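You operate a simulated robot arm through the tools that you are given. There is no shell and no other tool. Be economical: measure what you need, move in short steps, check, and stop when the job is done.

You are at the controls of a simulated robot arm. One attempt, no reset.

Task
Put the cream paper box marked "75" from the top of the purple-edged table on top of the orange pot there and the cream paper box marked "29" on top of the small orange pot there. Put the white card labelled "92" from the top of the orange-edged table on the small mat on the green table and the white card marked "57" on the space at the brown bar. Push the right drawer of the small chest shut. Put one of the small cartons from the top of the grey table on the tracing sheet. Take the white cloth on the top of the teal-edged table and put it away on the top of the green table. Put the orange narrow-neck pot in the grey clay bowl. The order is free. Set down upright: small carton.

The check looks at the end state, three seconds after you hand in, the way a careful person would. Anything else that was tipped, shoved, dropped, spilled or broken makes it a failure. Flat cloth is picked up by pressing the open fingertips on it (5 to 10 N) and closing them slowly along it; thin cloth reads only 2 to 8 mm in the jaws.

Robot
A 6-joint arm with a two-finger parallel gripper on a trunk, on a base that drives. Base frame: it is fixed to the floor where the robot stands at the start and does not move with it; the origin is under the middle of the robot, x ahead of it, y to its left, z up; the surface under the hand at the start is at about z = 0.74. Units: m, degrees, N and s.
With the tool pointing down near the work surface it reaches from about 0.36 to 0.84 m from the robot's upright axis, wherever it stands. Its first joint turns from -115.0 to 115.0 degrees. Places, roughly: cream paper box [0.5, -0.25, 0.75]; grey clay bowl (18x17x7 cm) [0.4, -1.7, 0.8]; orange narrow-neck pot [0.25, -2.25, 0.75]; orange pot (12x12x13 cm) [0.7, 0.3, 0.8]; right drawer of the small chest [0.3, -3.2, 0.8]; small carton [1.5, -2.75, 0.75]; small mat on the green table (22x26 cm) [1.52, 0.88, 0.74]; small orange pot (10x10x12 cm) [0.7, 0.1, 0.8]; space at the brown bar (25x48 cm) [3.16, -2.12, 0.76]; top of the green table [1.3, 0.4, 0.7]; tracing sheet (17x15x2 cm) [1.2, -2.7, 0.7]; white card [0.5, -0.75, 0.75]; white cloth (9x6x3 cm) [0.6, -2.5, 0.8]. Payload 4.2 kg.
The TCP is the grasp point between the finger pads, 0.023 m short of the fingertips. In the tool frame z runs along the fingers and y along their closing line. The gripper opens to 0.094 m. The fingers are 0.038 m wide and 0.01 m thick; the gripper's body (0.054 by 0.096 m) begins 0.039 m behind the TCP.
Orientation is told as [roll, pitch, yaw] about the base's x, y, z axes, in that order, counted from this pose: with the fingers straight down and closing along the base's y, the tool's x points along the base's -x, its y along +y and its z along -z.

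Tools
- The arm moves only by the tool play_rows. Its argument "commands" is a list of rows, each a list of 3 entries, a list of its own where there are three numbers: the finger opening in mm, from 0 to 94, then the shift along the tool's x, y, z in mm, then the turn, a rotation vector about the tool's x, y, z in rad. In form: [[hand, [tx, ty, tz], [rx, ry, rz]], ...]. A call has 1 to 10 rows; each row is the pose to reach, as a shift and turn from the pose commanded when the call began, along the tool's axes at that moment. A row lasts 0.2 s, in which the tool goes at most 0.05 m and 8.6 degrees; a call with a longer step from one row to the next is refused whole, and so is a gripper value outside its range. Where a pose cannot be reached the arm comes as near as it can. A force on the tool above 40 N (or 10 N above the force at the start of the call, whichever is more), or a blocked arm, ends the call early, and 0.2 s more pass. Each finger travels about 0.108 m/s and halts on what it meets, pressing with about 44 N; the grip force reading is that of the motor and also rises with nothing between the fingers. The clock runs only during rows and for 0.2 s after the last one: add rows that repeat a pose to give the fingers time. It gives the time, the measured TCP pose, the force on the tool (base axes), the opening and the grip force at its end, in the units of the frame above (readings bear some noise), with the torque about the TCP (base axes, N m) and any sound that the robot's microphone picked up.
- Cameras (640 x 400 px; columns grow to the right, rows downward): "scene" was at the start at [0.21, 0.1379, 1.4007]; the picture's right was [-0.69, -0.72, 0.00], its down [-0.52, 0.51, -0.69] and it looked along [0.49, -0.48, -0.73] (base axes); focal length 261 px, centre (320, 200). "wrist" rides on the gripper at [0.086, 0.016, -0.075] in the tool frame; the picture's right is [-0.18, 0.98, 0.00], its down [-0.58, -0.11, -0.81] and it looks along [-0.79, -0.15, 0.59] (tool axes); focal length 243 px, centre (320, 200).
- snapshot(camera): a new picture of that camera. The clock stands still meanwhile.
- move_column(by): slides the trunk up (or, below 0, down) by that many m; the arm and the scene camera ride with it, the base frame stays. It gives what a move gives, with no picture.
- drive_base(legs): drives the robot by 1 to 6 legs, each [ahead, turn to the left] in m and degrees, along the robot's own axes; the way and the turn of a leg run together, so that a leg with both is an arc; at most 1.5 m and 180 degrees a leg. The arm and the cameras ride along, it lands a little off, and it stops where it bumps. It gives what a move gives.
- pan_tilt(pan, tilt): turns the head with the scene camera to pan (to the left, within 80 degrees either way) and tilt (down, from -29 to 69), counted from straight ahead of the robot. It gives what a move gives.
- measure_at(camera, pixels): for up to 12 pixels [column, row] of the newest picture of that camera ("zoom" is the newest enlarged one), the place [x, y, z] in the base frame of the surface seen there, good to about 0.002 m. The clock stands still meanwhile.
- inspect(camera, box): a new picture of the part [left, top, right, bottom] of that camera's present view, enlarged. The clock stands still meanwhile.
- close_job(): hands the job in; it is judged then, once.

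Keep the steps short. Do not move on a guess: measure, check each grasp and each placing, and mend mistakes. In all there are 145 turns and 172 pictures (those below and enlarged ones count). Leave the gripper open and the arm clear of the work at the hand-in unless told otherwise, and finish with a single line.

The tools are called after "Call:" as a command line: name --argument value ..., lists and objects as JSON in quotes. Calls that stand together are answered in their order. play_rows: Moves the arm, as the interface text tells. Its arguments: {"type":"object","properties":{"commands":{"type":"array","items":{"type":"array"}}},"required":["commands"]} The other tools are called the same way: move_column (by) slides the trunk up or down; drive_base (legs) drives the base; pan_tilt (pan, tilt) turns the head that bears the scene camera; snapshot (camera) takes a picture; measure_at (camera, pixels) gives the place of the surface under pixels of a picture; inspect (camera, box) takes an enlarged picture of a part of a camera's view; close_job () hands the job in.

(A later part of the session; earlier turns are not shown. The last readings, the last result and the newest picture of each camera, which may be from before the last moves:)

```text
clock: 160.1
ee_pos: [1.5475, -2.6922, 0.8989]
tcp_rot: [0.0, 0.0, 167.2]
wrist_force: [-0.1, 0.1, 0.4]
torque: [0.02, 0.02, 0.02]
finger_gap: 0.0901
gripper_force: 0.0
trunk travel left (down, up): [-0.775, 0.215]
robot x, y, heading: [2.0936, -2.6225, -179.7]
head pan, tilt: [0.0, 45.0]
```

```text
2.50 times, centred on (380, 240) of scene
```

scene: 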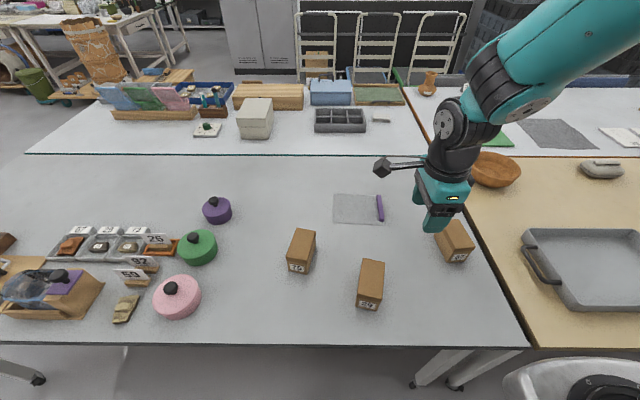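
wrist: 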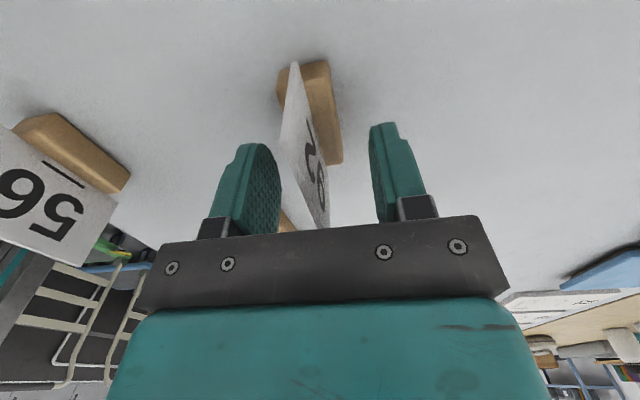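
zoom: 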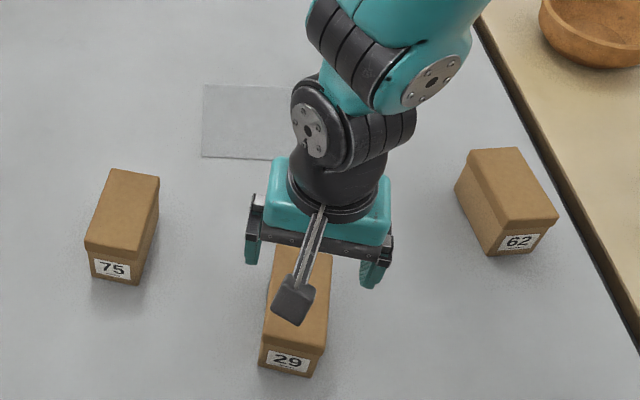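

Aligned. Descend to z≈0.783 and close.

Call:
play_rows --commands '[[90, [0, 0, 40], [0, 0, 0]], [90, [0, 0, 80], [0, 0, 0]], [90, [0, 0, 105], [0, 0, 0]], [90, [0, 0, 116], [0, 0, 0]], [75, [0, 0, 116], [0, 0, 0]], [62, [0, 0, 116], [0, 0, 0]], [54, [0, 0, 116], [0, 0, 0]], [48, [0, 0, 116], [0, 0, 0]], [44, [0, 0, 116], [0, 0, 0]], [44, [0, 0, 116], [0, 0, 0]]]'

Call:
snapshot --camera "wrist"

```text
clock: 162.3
ee_pos: [1.548, -2.691, 0.784]
tcp_rot: [-0.1, 0.0, 167.0]
wrist_force: [-0.4, 0.1, 0.3]
torque: [0.0, -0.04, 0.01]
finger_gap: 0.0558
gripper_force: 44.1
trunk travel left (down, up): [-0.775, 0.215]
robot x, y, heading: [2.1002, -2.621, -179.9]
head pan, tilt: [0.0, 45.0]
```

```text
112 pictures are left
```

wrist: 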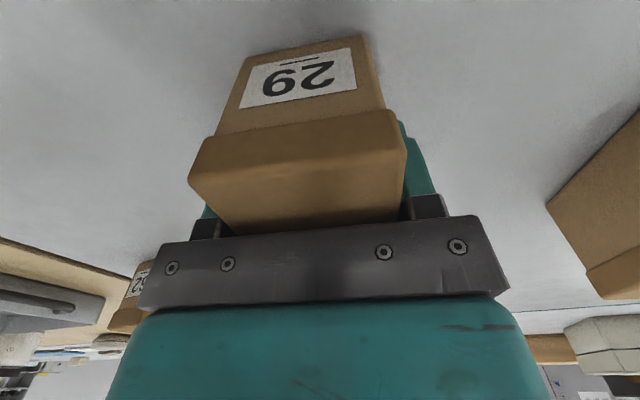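

Gripped at 56 mm. Lift and check.

Call:
play_rows --commands '[[44, [0, 0, -15], [0, 0, 0]], [44, [0, 0, -40], [0, 0, 0]], [44, [0, 0, -70], [0, 0, 0]]]'

Call:
inspect --camera "scene" --box '[270, 160, 490, 320]'

```text
clock: 163.1
ee_pos: [1.5468, -2.6919, 0.8541]
tcp_rot: [-0.1, 0.1, 167.1]
wrist_force: [-0.3, 0.4, -2.6]
torque: [0.0, -0.02, -0.02]
finger_gap: 0.0556
gripper_force: 44.0
trunk travel left (down, up): [-0.775, 0.215]
robot x, y, heading: [2.0968, -2.621, -179.9]
head pan, tilt: [0.0, 45.0]
```

```text
2.50 times, centred on (380, 240) of scene
```

zoom: 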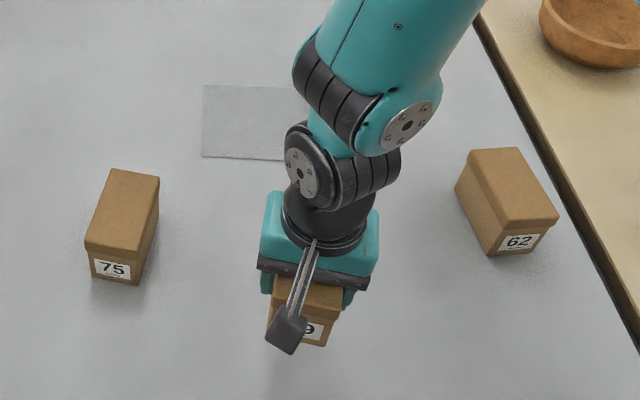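

Whole carton lifted. Carry it over the sheet, turning 13° to align, then down to ~8 mm above.

Call:
play_rows --commands '[[44, [-42, 12, 0], [0, 0, -0.032]], [44, [-84, 23, 0], [0, 0, -0.065]], [44, [-126, 35, 0], [0, 0, -0.097]], [44, [-168, 47, 0], [0, 0, -0.13]], [44, [-210, 59, 0], [0, 0, -0.162]], [44, [-252, 70, 0], [0, 0, -0.195]], [44, [-294, 82, 0], [0, 0, -0.227]], [44, [-294, 82, 30], [0, 0, -0.227]], [44, [-294, 82, 55], [0, 0, -0.227]], [44, [-294, 82, 60], [0, 0, -0.227]]]'

Call:
inspect --camera "scene" --box '[270, 140, 470, 260]'

```text
clock: 165.3
ee_pos: [1.2601, -2.7013, 0.7981]
tcp_rot: [0.0, 0.0, -180.1]
wrist_force: [0.6, -1.0, -2.8]
torque: [0.0, -0.02, 0.02]
finger_gap: 0.0558
gripper_force: 44.4
out of reach, approached as far as the arm can: row 8, 9, 10
trunk travel left (down, up): [-0.775, 0.215]
robot x, y, heading: [2.0954, -2.6208, -179.6]
head pan, tilt: [0.0, 45.0]
```

```text
3.20 times, centred on (370, 200) of scene
```

zoom: 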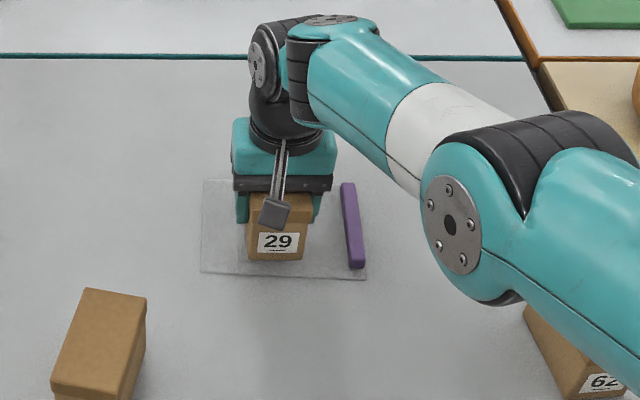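

Reach ran out 17 mm short. Drive forward 3 cm with the box 10 mm above the sheet, then check.

Call:
drive_base --legs '[[0.04, 0]]'

Call:
play_rows --commands '[[44, [0, 0, 0], [0, 0, 0]], [44, [0, 0, 0], [0, 0, 0]]]'

Call:
inspect --camera "scene" --box '[270, 140, 470, 260]'

```text
clock: 166.2
ee_pos: [1.2193, -2.7026, 0.7987]
tcp_rot: [-0.1, 0.0, -180.0]
wrist_force: [0.6, -0.2, -1.2]
torque: [0.03, -0.03, 0.01]
finger_gap: 0.0558
gripper_force: 43.5
trunk travel left (down, up): [-0.775, 0.215]
robot x, y, heading: [2.0543, -2.6212, -179.7]
head pan, tilt: [0.0, 45.0]
```

```text
clock: 166.8
ee_pos: [1.2201, -2.7016, 0.799]
tcp_rot: [-0.1, 0.1, -180.0]
wrist_force: [-0.1, -0.1, -2.2]
torque: [0.01, -0.02, 0.0]
finger_gap: 0.0559
gripper_force: 43.6
trunk travel left (down, up): [-0.775, 0.215]
robot x, y, heading: [2.054, -2.6196, -179.7]
head pan, tilt: [0.0, 45.0]
```

```text
3.20 times, centred on (370, 200) of scene
```

zoom: 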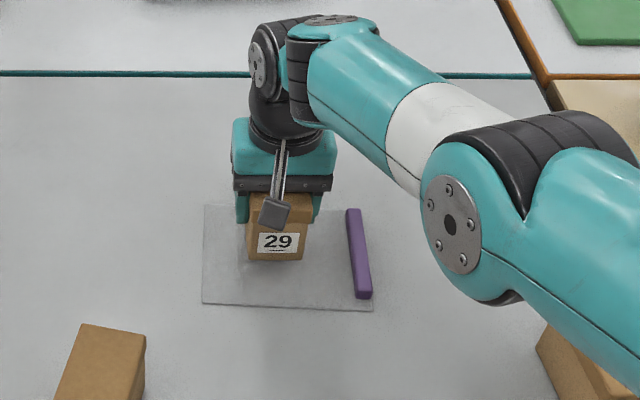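

Now shift back 23 mm to centre on the sheet and lower.

Call:
play_rows --commands '[[44, [23, 6, 0], [0, 0, 0]], [44, [23, 6, 5], [0, 0, 0]], [44, [23, 6, 9], [0, 0, 0]], [44, [23, 6, 9], [0, 0, 0]]]'

Call:
play_rows --commands '[[44, [0, 0, 1.5], [0, 0, 0]], [44, [0, 0, 3], [0, 0, 0]], [44, [0, 0, 3], [0, 0, 0]]]'

```text
clock: 167.8
ee_pos: [1.2428, -2.708, 0.7896]
tcp_rot: [0.2, 0.0, -180.0]
wrist_force: [0.1, -0.2, -2.4]
torque: [0.04, -0.01, 0.02]
finger_gap: 0.056
gripper_force: 43.8
trunk travel left (down, up): [-0.775, 0.215]
robot x, y, heading: [2.055, -2.6215, -179.8]
head pan, tilt: [0.0, 45.0]
```

```text
clock: 168.6
ee_pos: [1.2413, -2.7076, 0.7868]
tcp_rot: [0.0, 0.0, -180.0]
wrist_force: [0.3, 0.9, 0.0]
torque: [-0.02, 0.1, -0.02]
finger_gap: 0.0558
gripper_force: 43.5
trunk travel left (down, up): [-0.775, 0.215]
robot x, y, heading: [2.0597, -2.6197, -179.7]
head pan, tilt: [0.0, 45.0]
```

Call:
play_rows --commands '[[44, [0, 0, 0.8], [0, 0, 0]], [44, [0, 0, 0.8], [0, 0, 0]]]'

Call:
play_rows --commands '[[50, [0, 0, 0], [0, 0, 0]], [56, [0, 0, 0], [0, 0, 0]], [60, [0, 0, 0], [0, 0, 0]], [68, [0, 0, 0], [0, 0, 0]], [76, [0, 0, 0], [0, 0, 0]], [76, [0, 0, -20], [0, 0, 0]], [76, [0, 0, -65], [0, 0, 0]], [76, [10, 0, -110], [0, 0, 0]], [76, [30, 0, -150], [0, 0, 0]], [76, [60, 0, -180], [0, 0, 0]]]'

Call:
inspect --camera "scene" --box '[270, 140, 470, 260]'

```text
clock: 169.2
ee_pos: [1.2417, -2.708, 0.7867]
tcp_rot: [0.0, 0.0, -180.0]
wrist_force: [2.2, 0.7, 6.6]
torque: [0.04, -0.02, 0.01]
finger_gap: 0.056
gripper_force: 44.0
trunk travel left (down, up): [-0.775, 0.215]
robot x, y, heading: [2.0538, -2.6222, -179.6]
head pan, tilt: [0.0, 45.0]
```

```text
clock: 171.4
ee_pos: [1.302, -2.707, 0.9633]
tcp_rot: [-0.1, 0.1, -180.0]
wrist_force: [0.0, -0.2, -0.4]
torque: [0.0, 0.0, 0.04]
finger_gap: 0.0757
gripper_force: 0.0
trunk travel left (down, up): [-0.775, 0.215]
robot x, y, heading: [2.0576, -2.6211, -179.6]
head pan, tilt: [0.0, 45.0]
```

```text
3.20 times, centred on (370, 200) of scene
```

zoom: 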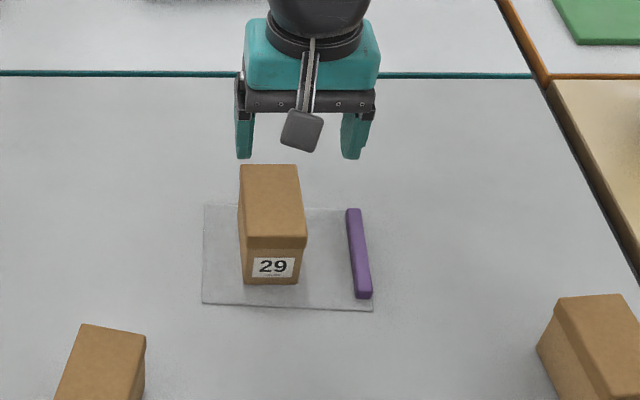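

Carton 29 stands on the sheet. Retract, turn left toward −y and look for a way round the right end.

Call:
play_rows --commands '[[60, [40, 0, -30], [0, 0, 0.1]], [60, [80, 0, -60], [0, 0, 0.2]], [60, [120, 0, -80], [0, 0, 0.3]], [60, [160, 0, -90], [0, 0, 0.4]], [60, [200, 0, -90], [0, 0, 0.5]], [60, [210, 0, -90], [0, 0, 0.6]]]'

Call:
drive_base --legs '[[-0.14, 0], [0, 90]]'

Call:
pan_tilt --pan -10 --tilt 30

Call:
snapshot --camera "scene"

Call:
pan_tilt --pan 80 --tilt 25

Call:
snapshot --camera "scene"

```text
clock: 172.8
ee_pos: [1.5113, -2.7064, 1.056]
tcp_rot: [0.0, 0.0, 145.4]
wrist_force: [1.3, -0.2, 0.1]
torque: [0.01, -0.04, -0.01]
finger_gap: 0.0598
gripper_force: 0.0
trunk travel left (down, up): [-0.775, 0.215]
robot x, y, heading: [2.058, -2.6216, -179.7]
head pan, tilt: [0.0, 45.0]
```

```text
clock: 177.9
ee_pos: [2.2714, -3.166, 1.0569]
tcp_rot: [-0.1, -0.1, -125.5]
wrist_force: [-0.2, -0.1, 1.0]
torque: [0.02, 0.01, 0.0]
finger_gap: 0.0601
gripper_force: 0.0
trunk travel left (down, up): [-0.775, 0.215]
robot x, y, heading: [2.1945, -2.6206, -90.7]
head pan, tilt: [0.0, 45.0]
```

```text
clock: 178.7
ee_pos: [2.273, -3.1648, 1.0559]
tcp_rot: [0.0, 0.0, -125.5]
wrist_force: [0.0, 0.5, 0.7]
torque: [0.02, 0.01, -0.02]
finger_gap: 0.06
gripper_force: 0.1
trunk travel left (down, up): [-0.775, 0.215]
robot x, y, heading: [2.1934, -2.6235, -90.7]
head pan, tilt: [-10.0, 30.0]
```

```text
107 pictures are left
```

scene: 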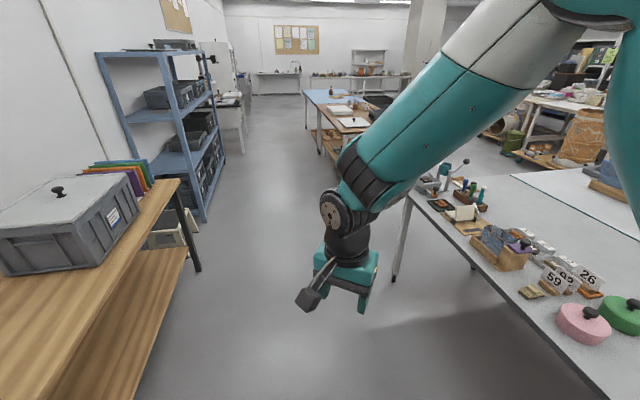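

```text
clock: 180.3
ee_pos: [2.2734, -3.1652, 1.0556]
tcp_rot: [-0.1, 0.0, -125.5]
wrist_force: [0.6, -0.5, 0.1]
torque: [0.04, -0.01, -0.04]
finger_gap: 0.06
gripper_force: 0.0
trunk travel left (down, up): [-0.775, 0.215]
robot x, y, heading: [2.1974, -2.621, -90.9]
head pan, tilt: [80.0, 25.0]
```

```text
106 pictures are left
```

scene: 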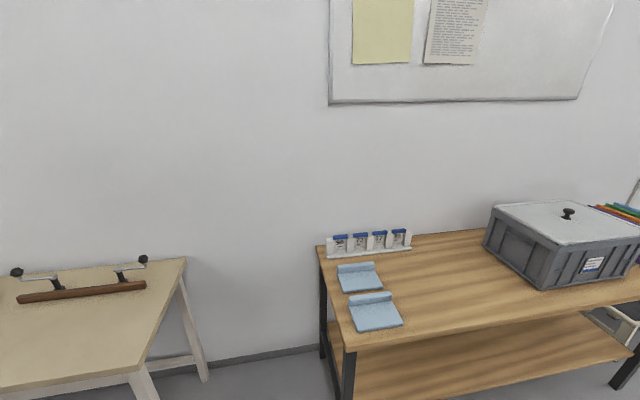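

The brown bar is on the white desk's end. Measure it now and also the right-end gap.

Call:
measure_at --camera "scene" --pixels '[[80, 292], [25, 298], [143, 286], [135, 368], [182, 262], [80, 330], [40, 360], [20, 275]]'

Call:
pan_tilt --pan -40 --tilt 30

Call:
snapshot --camera "scene"

Call:
measure_at --camera "scene" --pixels '[[100, 130], [60, 250], [30, 290], [130, 110], [160, 150], [200, 170]]'

```text
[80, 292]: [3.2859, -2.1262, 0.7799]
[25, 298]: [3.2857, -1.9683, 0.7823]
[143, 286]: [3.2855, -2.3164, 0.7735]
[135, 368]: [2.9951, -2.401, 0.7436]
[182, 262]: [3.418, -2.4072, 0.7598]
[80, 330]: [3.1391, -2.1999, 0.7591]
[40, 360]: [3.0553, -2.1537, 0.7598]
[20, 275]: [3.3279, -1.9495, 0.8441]
```

```text
clock: 182.3
ee_pos: [2.273, -3.165, 1.0553]
tcp_rot: [-0.1, -0.1, -125.6]
wrist_force: [0.1, -0.5, 0.2]
torque: [-0.01, 0.0, 0.01]
finger_gap: 0.0602
gripper_force: 0.0
trunk travel left (down, up): [-0.775, 0.215]
robot x, y, heading: [2.1969, -2.6196, -90.8]
head pan, tilt: [-40.0, 30.0]
```

```text
105 pictures are left
```

scene: 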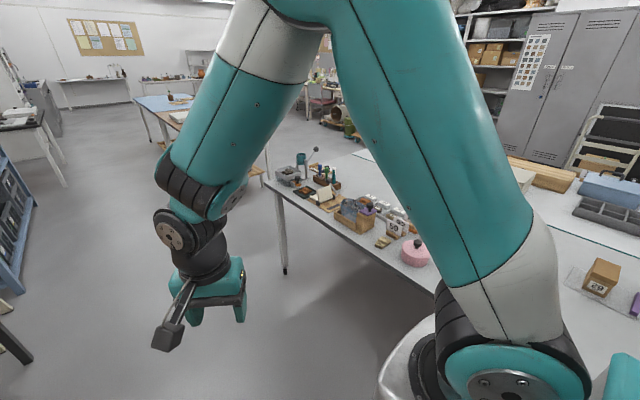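

```text
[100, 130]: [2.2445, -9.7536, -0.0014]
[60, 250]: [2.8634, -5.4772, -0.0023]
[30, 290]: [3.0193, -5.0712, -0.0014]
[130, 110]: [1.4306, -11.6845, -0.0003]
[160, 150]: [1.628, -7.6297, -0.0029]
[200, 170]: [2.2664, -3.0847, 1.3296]
```

Call:
measure_at --camera "scene" --pixels '[[285, 271], [258, 176], [268, 188], [262, 200], [350, 134], [335, 125], [285, 200]]'

```text
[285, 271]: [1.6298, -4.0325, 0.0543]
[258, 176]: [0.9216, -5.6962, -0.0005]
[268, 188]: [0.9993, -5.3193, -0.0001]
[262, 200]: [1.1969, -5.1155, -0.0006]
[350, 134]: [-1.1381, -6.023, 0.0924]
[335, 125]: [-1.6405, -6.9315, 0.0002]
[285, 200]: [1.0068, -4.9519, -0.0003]
```

The gap at y≈−4.75 looks open. Drive there, turn right, and look along it.

Call:
drive_base --legs '[[1.3, 0], [0.8, 0], [0, -89]]'

Call:
pan_tilt --pan 10 --tilt 30

Call:
snapshot --camera "scene"

Call:
measure_at --camera "scene" --pixels '[[150, 250], [200, 200], [250, 200], [300, 250], [350, 180], [400, 200], [150, 180], [100, 220]]'

```text
clock: 196.5
ee_pos: [1.6091, -4.8344, 1.056]
tcp_rot: [-0.1, 0.1, 146.8]
wrist_force: [0.1, 0.2, -0.5]
torque: [-0.03, 0.0, 0.03]
finger_gap: 0.0601
gripper_force: 0.0
trunk travel left (down, up): [-0.775, 0.215]
robot x, y, heading: [2.1528, -4.7342, -178.6]
head pan, tilt: [-40.0, 30.0]
```

```text
clock: 197.7
ee_pos: [1.6091, -4.8335, 1.0556]
tcp_rot: [0.1, -0.1, 146.8]
wrist_force: [0.8, 0.4, -0.6]
torque: [0.0, -0.02, 0.01]
finger_gap: 0.0598
gripper_force: 0.1
trunk travel left (down, up): [-0.775, 0.215]
robot x, y, heading: [2.153, -4.7328, -178.7]
head pan, tilt: [10.0, 30.0]
```

```text
104 pictures are left
```

scene: 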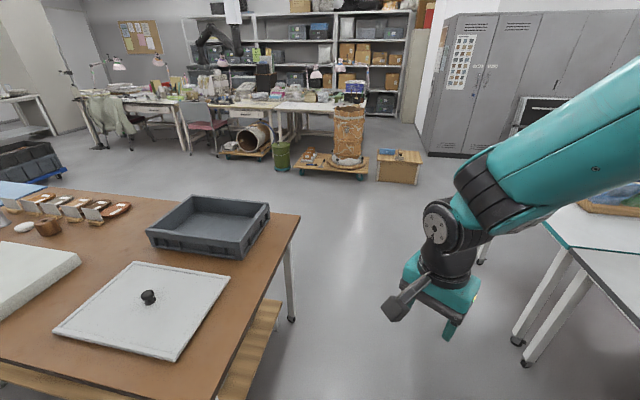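

```text
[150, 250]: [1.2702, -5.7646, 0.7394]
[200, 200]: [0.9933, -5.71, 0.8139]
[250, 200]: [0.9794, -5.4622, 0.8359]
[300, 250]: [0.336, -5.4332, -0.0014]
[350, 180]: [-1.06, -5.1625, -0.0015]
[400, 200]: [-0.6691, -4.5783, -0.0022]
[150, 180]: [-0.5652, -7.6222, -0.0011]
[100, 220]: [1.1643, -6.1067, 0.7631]
```

Gap is clear. Drive to x≈−0.3, turn right (heading 90), then forward to y≈−3.2, and face the table.

Call:
drive_base --legs '[[1.3, 0], [1.2, -1], [0, -90], [1.45, 0], [0, -90]]'

Call:
pan_tilt --pan 0 --tilt 45

Call:
snapshot --camera "scene"

```text
clock: 224.3
ee_pos: [0.2002, -3.2658, 1.0568]
tcp_rot: [-0.1, 0.0, -36.5]
wrist_force: [0.5, -0.9, -0.1]
torque: [0.01, 0.01, 0.0]
finger_gap: 0.0602
gripper_force: 0.1
trunk travel left (down, up): [-0.775, 0.215]
robot x, y, heading: [-0.3432, -3.3345, -2.0]
head pan, tilt: [10.0, 30.0]
```

```text
clock: 225.1
ee_pos: [0.2004, -3.266, 1.0565]
tcp_rot: [0.1, 0.0, -36.5]
wrist_force: [-0.1, 0.1, -0.3]
torque: [0.0, 0.01, 0.04]
finger_gap: 0.0601
gripper_force: 0.0
trunk travel left (down, up): [-0.775, 0.215]
robot x, y, heading: [-0.3439, -3.3329, -1.9]
head pan, tilt: [0.0, 45.0]
```

```text
103 pictures are left
```

scene: 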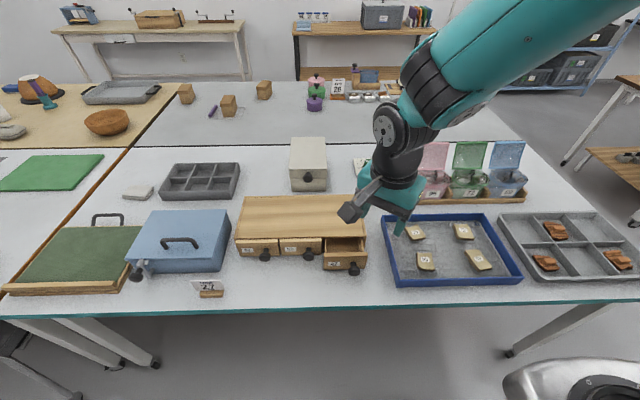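

The small wooden chest's right drawer is out. Zoom and measure.

Call:
inspect --camera "scene" --box '[220, 180, 400, 290]'

Call:
measure_at --camera "zoom" --pixels '[[65, 210], [140, 240], [230, 238], [430, 280], [375, 270], [500, 270], [480, 315], [380, 250], [500, 250], [200, 150], [500, 195], [490, 230]]'

```text
3.56 times, centred on (310, 235) of scene
```

zoom: 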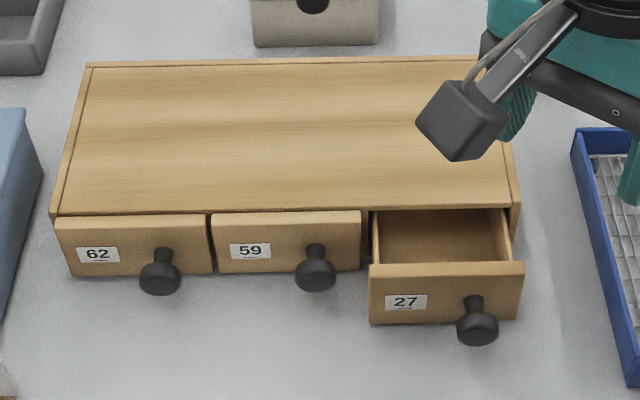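

```text
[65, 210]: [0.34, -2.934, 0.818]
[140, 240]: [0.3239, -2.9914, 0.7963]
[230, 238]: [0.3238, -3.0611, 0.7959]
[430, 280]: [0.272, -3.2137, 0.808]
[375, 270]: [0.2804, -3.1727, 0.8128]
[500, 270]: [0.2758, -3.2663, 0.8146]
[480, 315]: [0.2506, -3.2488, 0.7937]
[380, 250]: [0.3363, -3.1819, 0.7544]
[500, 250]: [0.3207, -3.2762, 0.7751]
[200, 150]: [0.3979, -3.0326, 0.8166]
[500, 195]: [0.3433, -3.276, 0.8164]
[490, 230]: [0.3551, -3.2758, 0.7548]
```

Drawer 27 face at x≈0.273 must go to ≈0.323. Close fingers, turn to yaw 0, and lower to z≈0.80 in front of the face at y≈−3.205 (clear of the knob).

Call:
play_rows --commands '[[30, [5, 15, 25], [0, 0, -0.127]], [10, [10, 30, 60], [0, 0, -0.255]], [0, [15, 46, 95], [0, 0, -0.382]], [0, [20, 61, 130], [0, 0, -0.51]], [0, [20, 61, 170], [0, 0, -0.637]], [0, [20, 61, 210], [0, 0, -0.637]], [0, [20, 61, 240], [0, 0, -0.637]], [0, [20, 61, 257], [0, 0, -0.637]], [0, [20, 61, 257], [0, 0, -0.637]]]'

Call:
inspect --camera "scene" --box '[220, 180, 400, 290]'

```text
clock: 227.1
ee_pos: [0.2208, -3.2048, 0.7998]
tcp_rot: [0.0, -0.1, 0.1]
wrist_force: [0.2, 0.4, 0.8]
torque: [-0.03, 0.02, 0.02]
finger_gap: 0.0
gripper_force: 42.7
trunk travel left (down, up): [-0.775, 0.215]
robot x, y, heading: [-0.344, -3.3319, -2.1]
head pan, tilt: [0.0, 45.0]
```

```text
3.56 times, centred on (310, 235) of scene
```

zoom: 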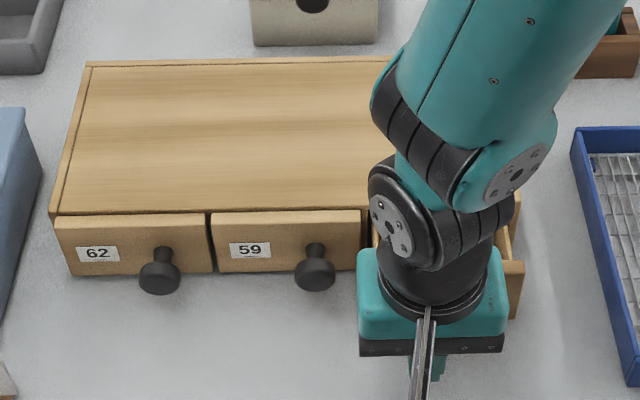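

Push forward slowly toward x=0.303.

Call:
play_rows --commands '[[0, [-15, 0, 0], [0, 0, 0]], [0, [-30, 0, 0], [0, 0, 0]], [0, [-42, 0, 0], [0, 0, 0]], [0, [-54, 0, 0], [0, 0, 0]], [0, [-66, 0, 0], [0, 0, 0]], [0, [-75, 0, 0], [0, 0, 0]], [0, [-81, 0, 0], [0, 0, 0]], [0, [-81, 0, 0], [0, 0, 0]]]'

Call:
inspect --camera "scene" --box '[220, 180, 400, 290]'

```text
clock: 228.9
ee_pos: [0.3018, -3.2053, 0.7981]
tcp_rot: [0.0, 0.0, 0.1]
wrist_force: [-0.7, 0.6, 0.3]
torque: [0.03, 0.01, 0.02]
finger_gap: 0.0002
gripper_force: 42.4
trunk travel left (down, up): [-0.775, 0.215]
robot x, y, heading: [-0.3448, -3.3267, -2.0]
head pan, tilt: [0.0, 45.0]
```

```text
3.56 times, centred on (310, 235) of scene
```

zoom: 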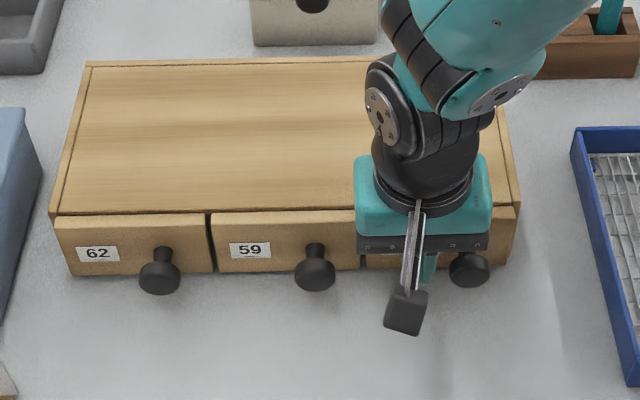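

Nearly flush. Push until resistance appears.

Call:
play_rows --commands '[[0, [-3, 0, 0], [0, 0, 0]], [0, [-5, 0, 0], [0, 0, 0]], [0, [-5, 0, 0], [0, 0, 0]]]'

```text
clock: 229.7
ee_pos: [0.3043, -3.2042, 0.798]
tcp_rot: [-0.1, 0.3, 0.1]
wrist_force: [-24.0, 0.5, 7.1]
torque: [-0.1, -0.52, -0.18]
finger_gap: 0.0
gripper_force: 43.1
trunk travel left (down, up): [-0.775, 0.215]
robot x, y, heading: [-0.3492, -3.3313, -2.3]
head pan, tilt: [0.0, 45.0]
```

Closed (24 N resistance). Retreat, lift, and verify.

Call:
play_rows --commands '[[0, [5, 0, 0], [0, 0, 0]], [0, [40, 0, 0], [0, 0, 0]], [0, [80, 0, 0], [0, 0, 0]], [0, [85, 0, -45], [0, 0, 0]], [0, [85, 0, -90], [0, 0, 0]], [0, [85, 0, -140], [0, 0, 0]], [0, [60, 0, -185], [0, 0, 0]], [0, [30, 0, -225], [0, 0, 0]], [0, [0, 0, -260], [0, 0, 0]]]'

Call:
inspect --camera "scene" --box '[220, 180, 400, 290]'

Call:
measure_at --camera "zoom" --pixels '[[140, 235], [280, 232], [430, 235], [500, 240], [390, 235]]'

```text
refused: row 7 steps farther than a row can; nothing moved
```

```text
3.56 times, centred on (310, 235) of scene
```

zoom: 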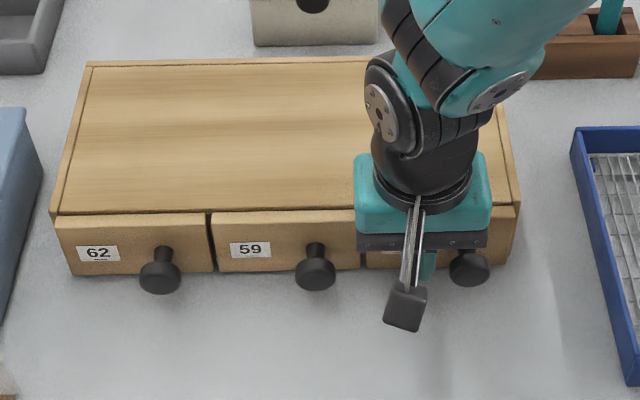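

```text
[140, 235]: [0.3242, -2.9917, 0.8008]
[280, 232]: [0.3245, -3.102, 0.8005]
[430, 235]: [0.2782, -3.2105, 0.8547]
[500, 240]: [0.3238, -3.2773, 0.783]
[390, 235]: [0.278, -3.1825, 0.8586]
```

Drawer face flush at x=0.324 with its neighbours. Retreat, then drive to y≈−2.0 to face the bowl and the narrow-neck pot.

Call:
play_rows --commands '[[0, [5, 0, 0], [0, 0, 0]], [0, [40, 0, 0], [0, 0, 0]], [0, [80, 0, 0], [0, 0, 0]], [0, [85, 0, -45], [0, 0, 0]], [0, [85, 0, -90], [0, 0, 0]], [0, [85, 0, -135], [0, 0, 0]], [0, [65, 0, -175], [0, 0, 0]], [20, [45, 0, -215], [0, 0, 0]], [40, [25, 0, -255], [0, 0, 0]]]'

Call:
drive_base --legs '[[0, 92], [1.35, 0], [0, -90]]'

Call:
pan_tilt --pan -5 --tilt 50

Call:
snapshot --camera "scene"

```text
clock: 231.7
ee_pos: [0.2833, -3.2062, 1.0553]
tcp_rot: [-0.2, 0.1, 0.0]
wrist_force: [0.1, 0.7, 0.3]
torque: [0.01, 0.04, 0.01]
finger_gap: 0.0402
gripper_force: 0.1
trunk travel left (down, up): [-0.775, 0.215]
robot x, y, heading: [-0.3469, -3.3277, -1.9]
head pan, tilt: [0.0, 45.0]
```

```text
clock: 246.5
ee_pos: [0.2524, -1.7743, 1.0555]
tcp_rot: [0.0, 0.1, 2.0]
wrist_force: [0.2, 0.5, -0.1]
torque: [0.0, 0.01, 0.0]
finger_gap: 0.0403
gripper_force: 0.2
trunk travel left (down, up): [-0.775, 0.215]
robot x, y, heading: [-0.3703, -1.9232, 0.2]
head pan, tilt: [0.0, 45.0]
```

```text
clock: 247.2
ee_pos: [0.2522, -1.7766, 1.0537]
tcp_rot: [0.1, 0.1, 2.1]
wrist_force: [1.5, 0.2, -1.1]
torque: [0.0, 0.0, -0.03]
finger_gap: 0.0399
gripper_force: 0.1
trunk travel left (down, up): [-0.775, 0.215]
robot x, y, heading: [-0.3673, -1.9239, 0.3]
head pan, tilt: [-5.0, 50.0]
```

```text
98 pictures are left
```

scene: 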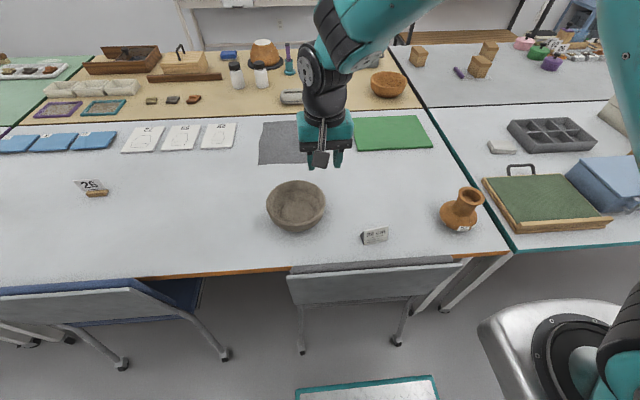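

Zoom on pot and bowl, and measure.

Call:
inspect --camera "scene" --box '[420, 170, 510, 245]'

Call:
measure_at --camera "zoom" --pixels '[[265, 140], [445, 150], [355, 115], [350, 180], [330, 215], [385, 225], [180, 300], [400, 310], [300, 400], [160, 270], [290, 330], [340, 150]]'

Call:
inspect --camera "scene" --box '[250, 160, 400, 260]'

Call:
measure_at --camera "zoom" --pixels '[[72, 165], [322, 155], [200, 90], [205, 260], [200, 190], [140, 130], [260, 220], [535, 310], [170, 180]]'

```text
5.33 times, centred on (465, 208) of scene
```

zoom: 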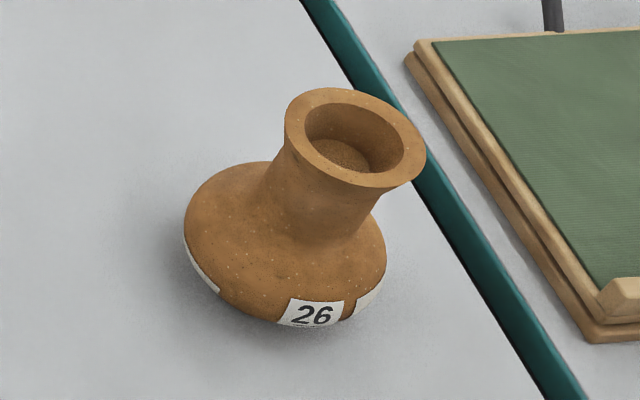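

```text
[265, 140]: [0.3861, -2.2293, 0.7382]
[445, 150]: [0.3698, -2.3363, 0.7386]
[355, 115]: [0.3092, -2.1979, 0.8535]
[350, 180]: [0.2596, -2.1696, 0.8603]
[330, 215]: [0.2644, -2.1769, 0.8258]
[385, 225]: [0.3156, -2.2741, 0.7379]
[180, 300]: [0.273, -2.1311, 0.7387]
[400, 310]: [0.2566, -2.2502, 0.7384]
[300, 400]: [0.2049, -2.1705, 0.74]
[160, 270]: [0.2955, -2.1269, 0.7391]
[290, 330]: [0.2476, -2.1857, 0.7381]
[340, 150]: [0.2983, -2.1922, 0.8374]
```

```text
4.00 times, centred on (325, 210) of scene
```

zoom: 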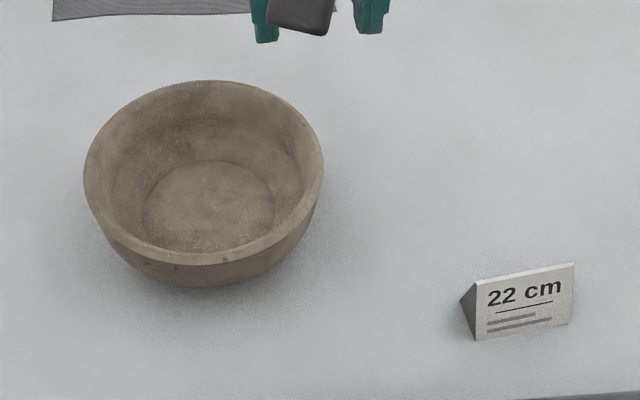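

```text
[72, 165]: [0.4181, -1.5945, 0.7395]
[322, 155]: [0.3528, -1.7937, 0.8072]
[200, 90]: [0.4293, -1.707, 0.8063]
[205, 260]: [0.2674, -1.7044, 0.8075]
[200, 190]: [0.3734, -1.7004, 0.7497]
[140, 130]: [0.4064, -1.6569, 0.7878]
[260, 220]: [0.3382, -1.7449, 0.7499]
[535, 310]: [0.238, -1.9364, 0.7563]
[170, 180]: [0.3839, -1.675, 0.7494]
```

Call:
inspect --camera "scene" --box '[420, 170, 510, 245]'

Call:
measure_at --camera "zoom" --pixels '[[289, 120], [422, 160], [360, 184], [345, 92], [300, 100], [405, 180], [310, 150], [395, 120], [275, 190], [365, 220], [200, 230], [370, 270]]'

```text
5.33 times, centred on (465, 208) of scene
```

zoom: 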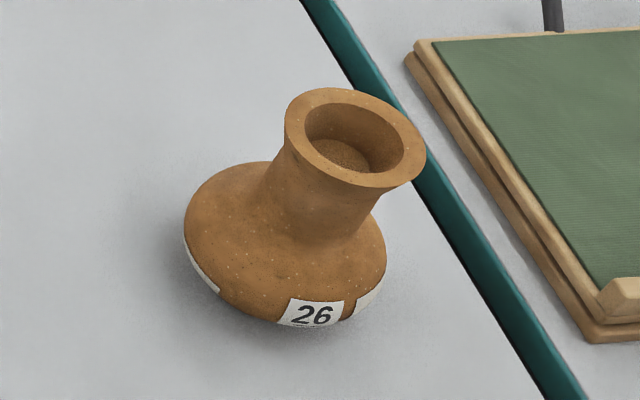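

```text
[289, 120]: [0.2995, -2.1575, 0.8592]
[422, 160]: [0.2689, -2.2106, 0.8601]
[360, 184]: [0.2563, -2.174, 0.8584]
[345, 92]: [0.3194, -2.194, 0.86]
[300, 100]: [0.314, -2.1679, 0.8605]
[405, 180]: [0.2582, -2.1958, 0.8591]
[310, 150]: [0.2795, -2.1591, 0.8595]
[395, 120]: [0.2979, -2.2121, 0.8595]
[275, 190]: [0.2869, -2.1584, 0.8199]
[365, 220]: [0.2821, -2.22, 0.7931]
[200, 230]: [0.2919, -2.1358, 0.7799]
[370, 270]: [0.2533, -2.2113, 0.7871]
```

Rim centre (0.287,−2.185), z 0.86, about 64 mm wide. Move above the pot with open fingers.

Call:
play_rows --commands '[[60, [-2, -41, 10], [0, 0, 0]], [80, [-4, -82, 20], [0, 0, 0]], [92, [-6, -123, 31], [0, 0, 0]], [92, [-8, -164, 42], [0, 0, 0]], [92, [-10, -205, 52], [0, 0, 0]], [92, [-12, -246, 62], [0, 0, 0]], [92, [-14, -287, 73], [0, 0, 0]], [92, [-16, -328, 83], [0, 0, 0]], [92, [-19, -369, 94], [0, 0, 0]], [92, [-21, -409, 104], [0, 0, 0]]]'

Call:
play_rows --commands '[[92, [0, 0, 40], [0, 0, 0]], [92, [0, 0, 75], [0, 0, 0]], [92, [0, 0, 100], [0, 0, 0]], [92, [0, 0, 114], [0, 0, 0]], [92, [0, 0, 114], [0, 0, 0]]]'

Call:
snapshot --camera "wrist"

Call:
inspect --camera "scene" --box '[390, 130, 530, 250]'

```text
clock: 249.4
ee_pos: [0.286, -2.1847, 0.9489]
tcp_rot: [0.0, 0.0, 2.1]
wrist_force: [0.4, 0.0, -0.6]
torque: [-0.03, 0.0, 0.02]
finger_gap: 0.092
gripper_force: 0.1
trunk travel left (down, up): [-0.775, 0.215]
robot x, y, heading: [-0.371, -1.9276, 0.1]
head pan, tilt: [-5.0, 50.0]
```

```text
clock: 250.6
ee_pos: [0.2872, -2.1827, 0.8359]
tcp_rot: [0.1, 0.1, 2.1]
wrist_force: [0.1, -1.0, 0.2]
torque: [0.01, 0.01, 0.02]
finger_gap: 0.092
gripper_force: 0.0
trunk travel left (down, up): [-0.775, 0.215]
robot x, y, heading: [-0.3682, -1.9207, 0.3]
head pan, tilt: [-5.0, 50.0]
```

```text
94 pictures are left
```

wrist: 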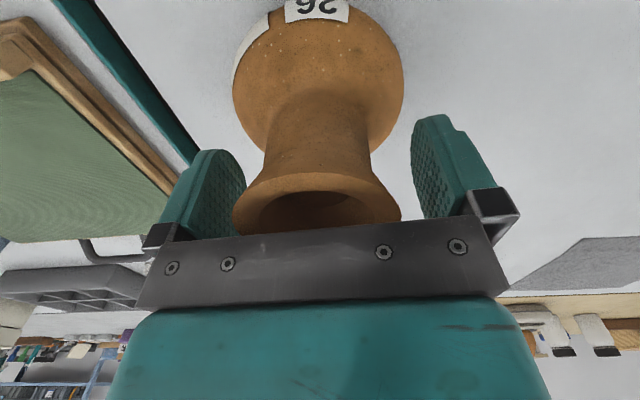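

```text
3.33 times, centred on (460, 190) of scene
```

zoom: 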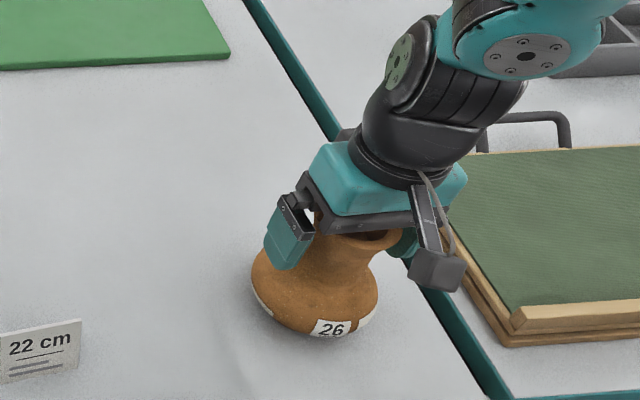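

Neck is between the pads. Lower 5 mm and close slowly.

Call:
play_rows --commands '[[80, [0, -2, 3], [0, 0, 0]], [68, [0, -2, 5], [0, 0, 0]], [58, [0, -2, 5], [0, 0, 0]], [50, [0, -2, 5], [0, 0, 0]], [44, [0, -2, 5], [0, 0, 0]], [40, [0, -2, 5], [0, 0, 0]], [38, [0, -2, 5], [0, 0, 0]], [38, [0, -2, 5], [0, 0, 0]]]'

Call:
play_rows --commands '[[38, [0, 0, -15], [0, 0, 0]], [38, [0, 0, -50], [0, 0, 0]], [38, [0, 0, -95], [0, 0, 0]]]'

Call:
inspect --camera "scene" --box '[390, 130, 530, 250]'

```text
clock: 252.4
ee_pos: [0.2887, -2.1866, 0.832]
tcp_rot: [0.1, 0.0, 2.1]
wrist_force: [2.0, 2.6, 5.4]
torque: [0.01, -0.1, 0.01]
finger_gap: 0.0663
gripper_force: 44.1
trunk travel left (down, up): [-0.775, 0.215]
robot x, y, heading: [-0.3693, -1.9228, 0.3]
head pan, tilt: [-5.0, 50.0]
```

```text
clock: 253.2
ee_pos: [0.2879, -2.1852, 0.9265]
tcp_rot: [0.0, 0.1, 2.0]
wrist_force: [0.6, -0.6, -5.7]
torque: [-0.03, 0.02, 0.03]
finger_gap: 0.0661
gripper_force: 44.0
trunk travel left (down, up): [-0.775, 0.215]
robot x, y, heading: [-0.3711, -1.9224, 0.2]
head pan, tilt: [-5.0, 50.0]
```

```text
3.33 times, centred on (460, 190) of scene
```

zoom: 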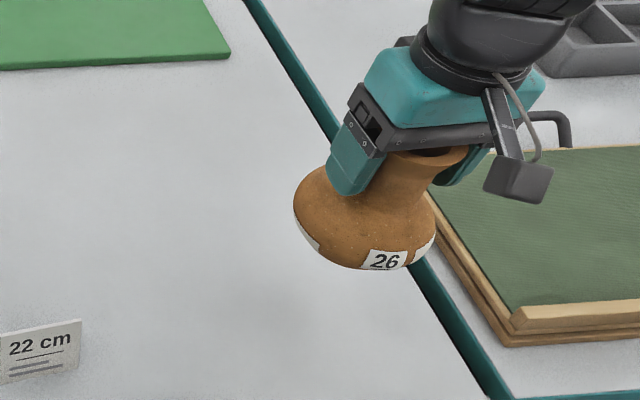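

Pot held by the rim. Carry over the bowl centre (0.350,−1.706).

Call:
play_rows --commands '[[38, [-8, 47, -15], [0, 0, 0]], [38, [-16, 95, -15], [0, 0, 0]], [38, [-24, 143, -15], [0, 0, 0]], [38, [-31, 191, -15], [0, 0, 0]], [38, [-39, 239, -15], [0, 0, 0]], [38, [-47, 286, -15], [0, 0, 0]], [38, [-55, 334, -15], [0, 0, 0]], [38, [-63, 382, -15], [0, 0, 0]], [38, [-71, 430, -15], [0, 0, 0]], [38, [-79, 477, -15], [0, 0, 0]]]'

Call:
snapshot --camera "wrist"

Call:
inspect --camera "scene" --box '[230, 130, 400, 260]'

```text
clock: 255.4
ee_pos: [0.3499, -1.7054, 0.9403]
tcp_rot: [-0.1, 0.1, 2.0]
wrist_force: [-0.1, -0.8, -5.1]
torque: [0.01, 0.04, -0.02]
finger_gap: 0.0663
gripper_force: 43.6
trunk travel left (down, up): [-0.775, 0.215]
robot x, y, heading: [-0.3707, -1.9216, 0.3]
head pan, tilt: [-5.0, 50.0]
```

```text
91 pictures are left
```

wrist: 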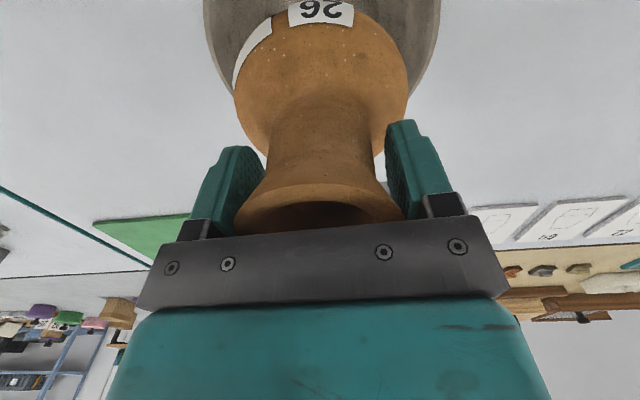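

```text
3.08 times, centred on (315, 195) of scene
```

zoom: 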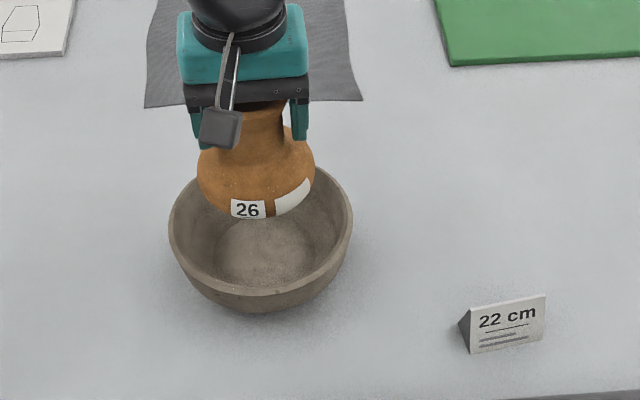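

Centred. Lower toward 0.855, then slower.

Call:
play_rows --commands '[[38, [0, 0, 30], [0, 0, 0]], [38, [0, 0, 55], [0, 0, 0]], [38, [0, 0, 75], [0, 0, 0]], [38, [0, 0, 86], [0, 0, 0]], [38, [0, 0, 90], [0, 0, 0]]]'

Call:
play_rows --commands '[[38, [0, 0, 2], [0, 0, 0]], [38, [0, 0, 5], [0, 0, 0]], [38, [0, 0, 5], [0, 0, 0]]]'

Call:
inspect --camera "scene" --box '[230, 130, 400, 260]'

```text
clock: 256.6
ee_pos: [0.3496, -1.7052, 0.8505]
tcp_rot: [0.1, 0.1, 2.1]
wrist_force: [-0.6, 0.2, -4.9]
torque: [-0.01, -0.03, 0.03]
finger_gap: 0.0658
gripper_force: 44.0
trunk travel left (down, up): [-0.775, 0.215]
robot x, y, heading: [-0.3702, -1.9246, 0.2]
head pan, tilt: [-5.0, 50.0]
```

```text
clock: 257.4
ee_pos: [0.3499, -1.7053, 0.845]
tcp_rot: [-0.1, 0.1, 2.1]
wrist_force: [-0.1, 0.4, -5.7]
torque: [-0.01, 0.01, 0.03]
finger_gap: 0.066
gripper_force: 44.0
trunk travel left (down, up): [-0.775, 0.215]
robot x, y, heading: [-0.3701, -1.9219, 0.2]
head pan, tilt: [-5.0, 50.0]
```

```text
3.08 times, centred on (315, 195) of scene
```

zoom: 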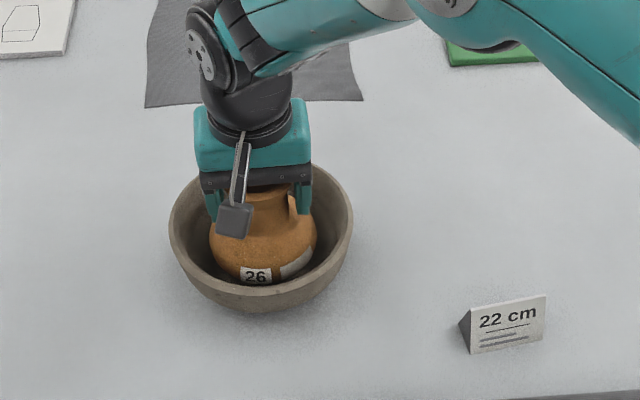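

Continue until contact.

Call:
play_rows --commands '[[38, [0, 0, 2], [0, 0, 0]], [38, [0, 0, 3], [0, 0, 0]], [38, [0, 0, 3], [0, 0, 0]]]'

Call:
play_rows --commands '[[38, [0, 0, 1], [0, 0, 0]], [38, [0, 0, 1], [0, 0, 0]]]'

```text
clock: 258.2
ee_pos: [0.3491, -1.7048, 0.8431]
tcp_rot: [0.0, 0.1, 2.1]
wrist_force: [-0.4, 0.7, -5.6]
torque: [0.01, 0.0, 0.0]
finger_gap: 0.066
gripper_force: 44.2
trunk travel left (down, up): [-0.775, 0.215]
robot x, y, heading: [-0.3704, -1.9241, -0.2]
head pan, tilt: [-5.0, 50.0]
```

```text
clock: 258.8
ee_pos: [0.35, -1.7049, 0.8429]
tcp_rot: [0.0, 0.1, 2.0]
wrist_force: [-1.5, -1.1, 4.2]
torque: [-0.42, 0.13, -0.03]
finger_gap: 0.0656
gripper_force: 43.8
trunk travel left (down, up): [-0.775, 0.215]
robot x, y, heading: [-0.3702, -1.9238, 0.1]
head pan, tilt: [-5.0, 50.0]
```

Call:
play_rows --commands '[[38, [0, 0, 1], [0, 0, 0]], [38, [0, 0, 1], [0, 0, 0]]]'

Call:
play_rows --commands '[[62, [0, 0, 0], [0, 0, 0]], [67, [0, 0, 0], [0, 0, 0]], [72, [0, 0, 0], [0, 0, 0]], [80, [0, 0, 0], [0, 0, 0]], [90, [0, 0, 0], [0, 0, 0]], [90, [0, 0, 0], [0, 0, 0]]]'

Call:
play_rows --commands '[[90, [0, 0, -15], [0, 0, 0]], [90, [0, 0, -50], [0, 0, 0]], [90, [0, 0, -95], [0, 0, 0]], [90, [0, 0, -140], [0, 0, 0]], [90, [0, 0, -185], [0, 0, 0]]]'

Call:
inspect --camera "scene" --box '[230, 130, 400, 260]'

```text
clock: 259.4
ee_pos: [0.3487, -1.7053, 0.8433]
tcp_rot: [0.0, -0.1, 2.1]
wrist_force: [-0.9, -0.6, 16.7]
torque: [-0.65, 0.39, 0.03]
finger_gap: 0.0658
gripper_force: 44.1
trunk travel left (down, up): [-0.775, 0.215]
robot x, y, heading: [-0.373, -1.9243, 0.3]
head pan, tilt: [-5.0, 50.0]
```

```text
clock: 260.8
ee_pos: [0.3494, -1.7051, 0.8415]
tcp_rot: [0.1, 0.0, 2.2]
wrist_force: [0.7, 0.4, -0.3]
torque: [0.0, -0.01, -0.02]
finger_gap: 0.0901
gripper_force: 0.0
trunk travel left (down, up): [-0.775, 0.215]
robot x, y, heading: [-0.3691, -1.9221, 0.2]
head pan, tilt: [-5.0, 50.0]
```

```text
clock: 262.0
ee_pos: [0.3489, -1.7055, 1.0239]
tcp_rot: [-0.2, 0.0, 2.1]
wrist_force: [-1.0, 1.0, -0.4]
torque: [0.0, 0.01, 0.03]
finger_gap: 0.0901
gripper_force: 0.1
trunk travel left (down, up): [-0.775, 0.215]
robot x, y, heading: [-0.37, -1.9237, 0.1]
head pan, tilt: [-5.0, 50.0]
```

```text
3.08 times, centred on (315, 195) of scene
```

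zoom: 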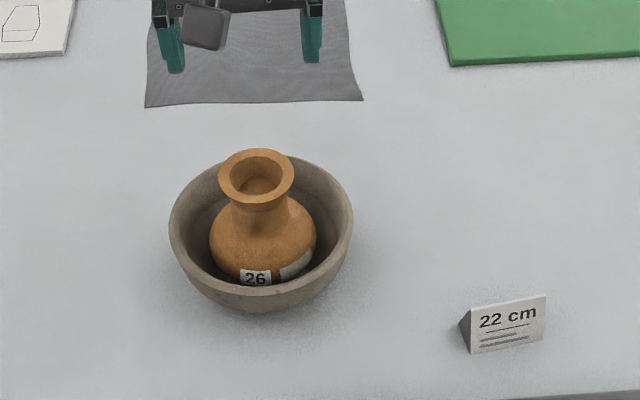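

Pot stands in the bowl. Next, the white cloth at about pixel (503,147).

Call:
inspect --camera "scene" --box '[470, 120, 550, 170]'

Call:
measure_at --camera "zoom" --pixels '[[150, 180], [360, 230], [380, 180], [150, 240], [260, 210], [230, 160], [300, 180], [320, 100], [200, 300]]'

```text
8.00 times, centred on (510, 145) of scene
```

zoom: 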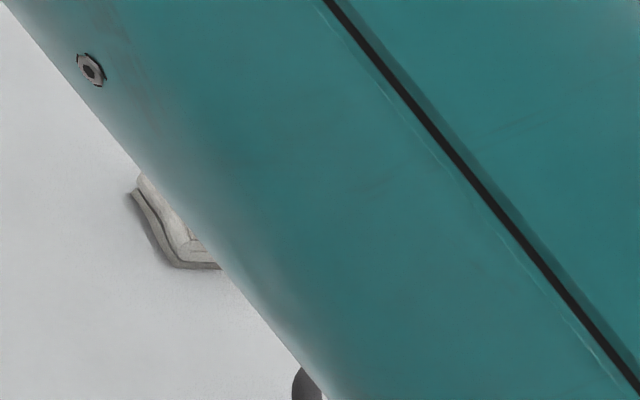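

```text
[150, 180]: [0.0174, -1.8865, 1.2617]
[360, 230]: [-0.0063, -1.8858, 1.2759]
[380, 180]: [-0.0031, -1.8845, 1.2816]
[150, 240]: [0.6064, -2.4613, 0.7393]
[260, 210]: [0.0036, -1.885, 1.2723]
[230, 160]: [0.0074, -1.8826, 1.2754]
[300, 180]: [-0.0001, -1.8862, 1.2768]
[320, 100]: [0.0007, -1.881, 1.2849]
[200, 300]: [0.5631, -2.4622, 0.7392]
```

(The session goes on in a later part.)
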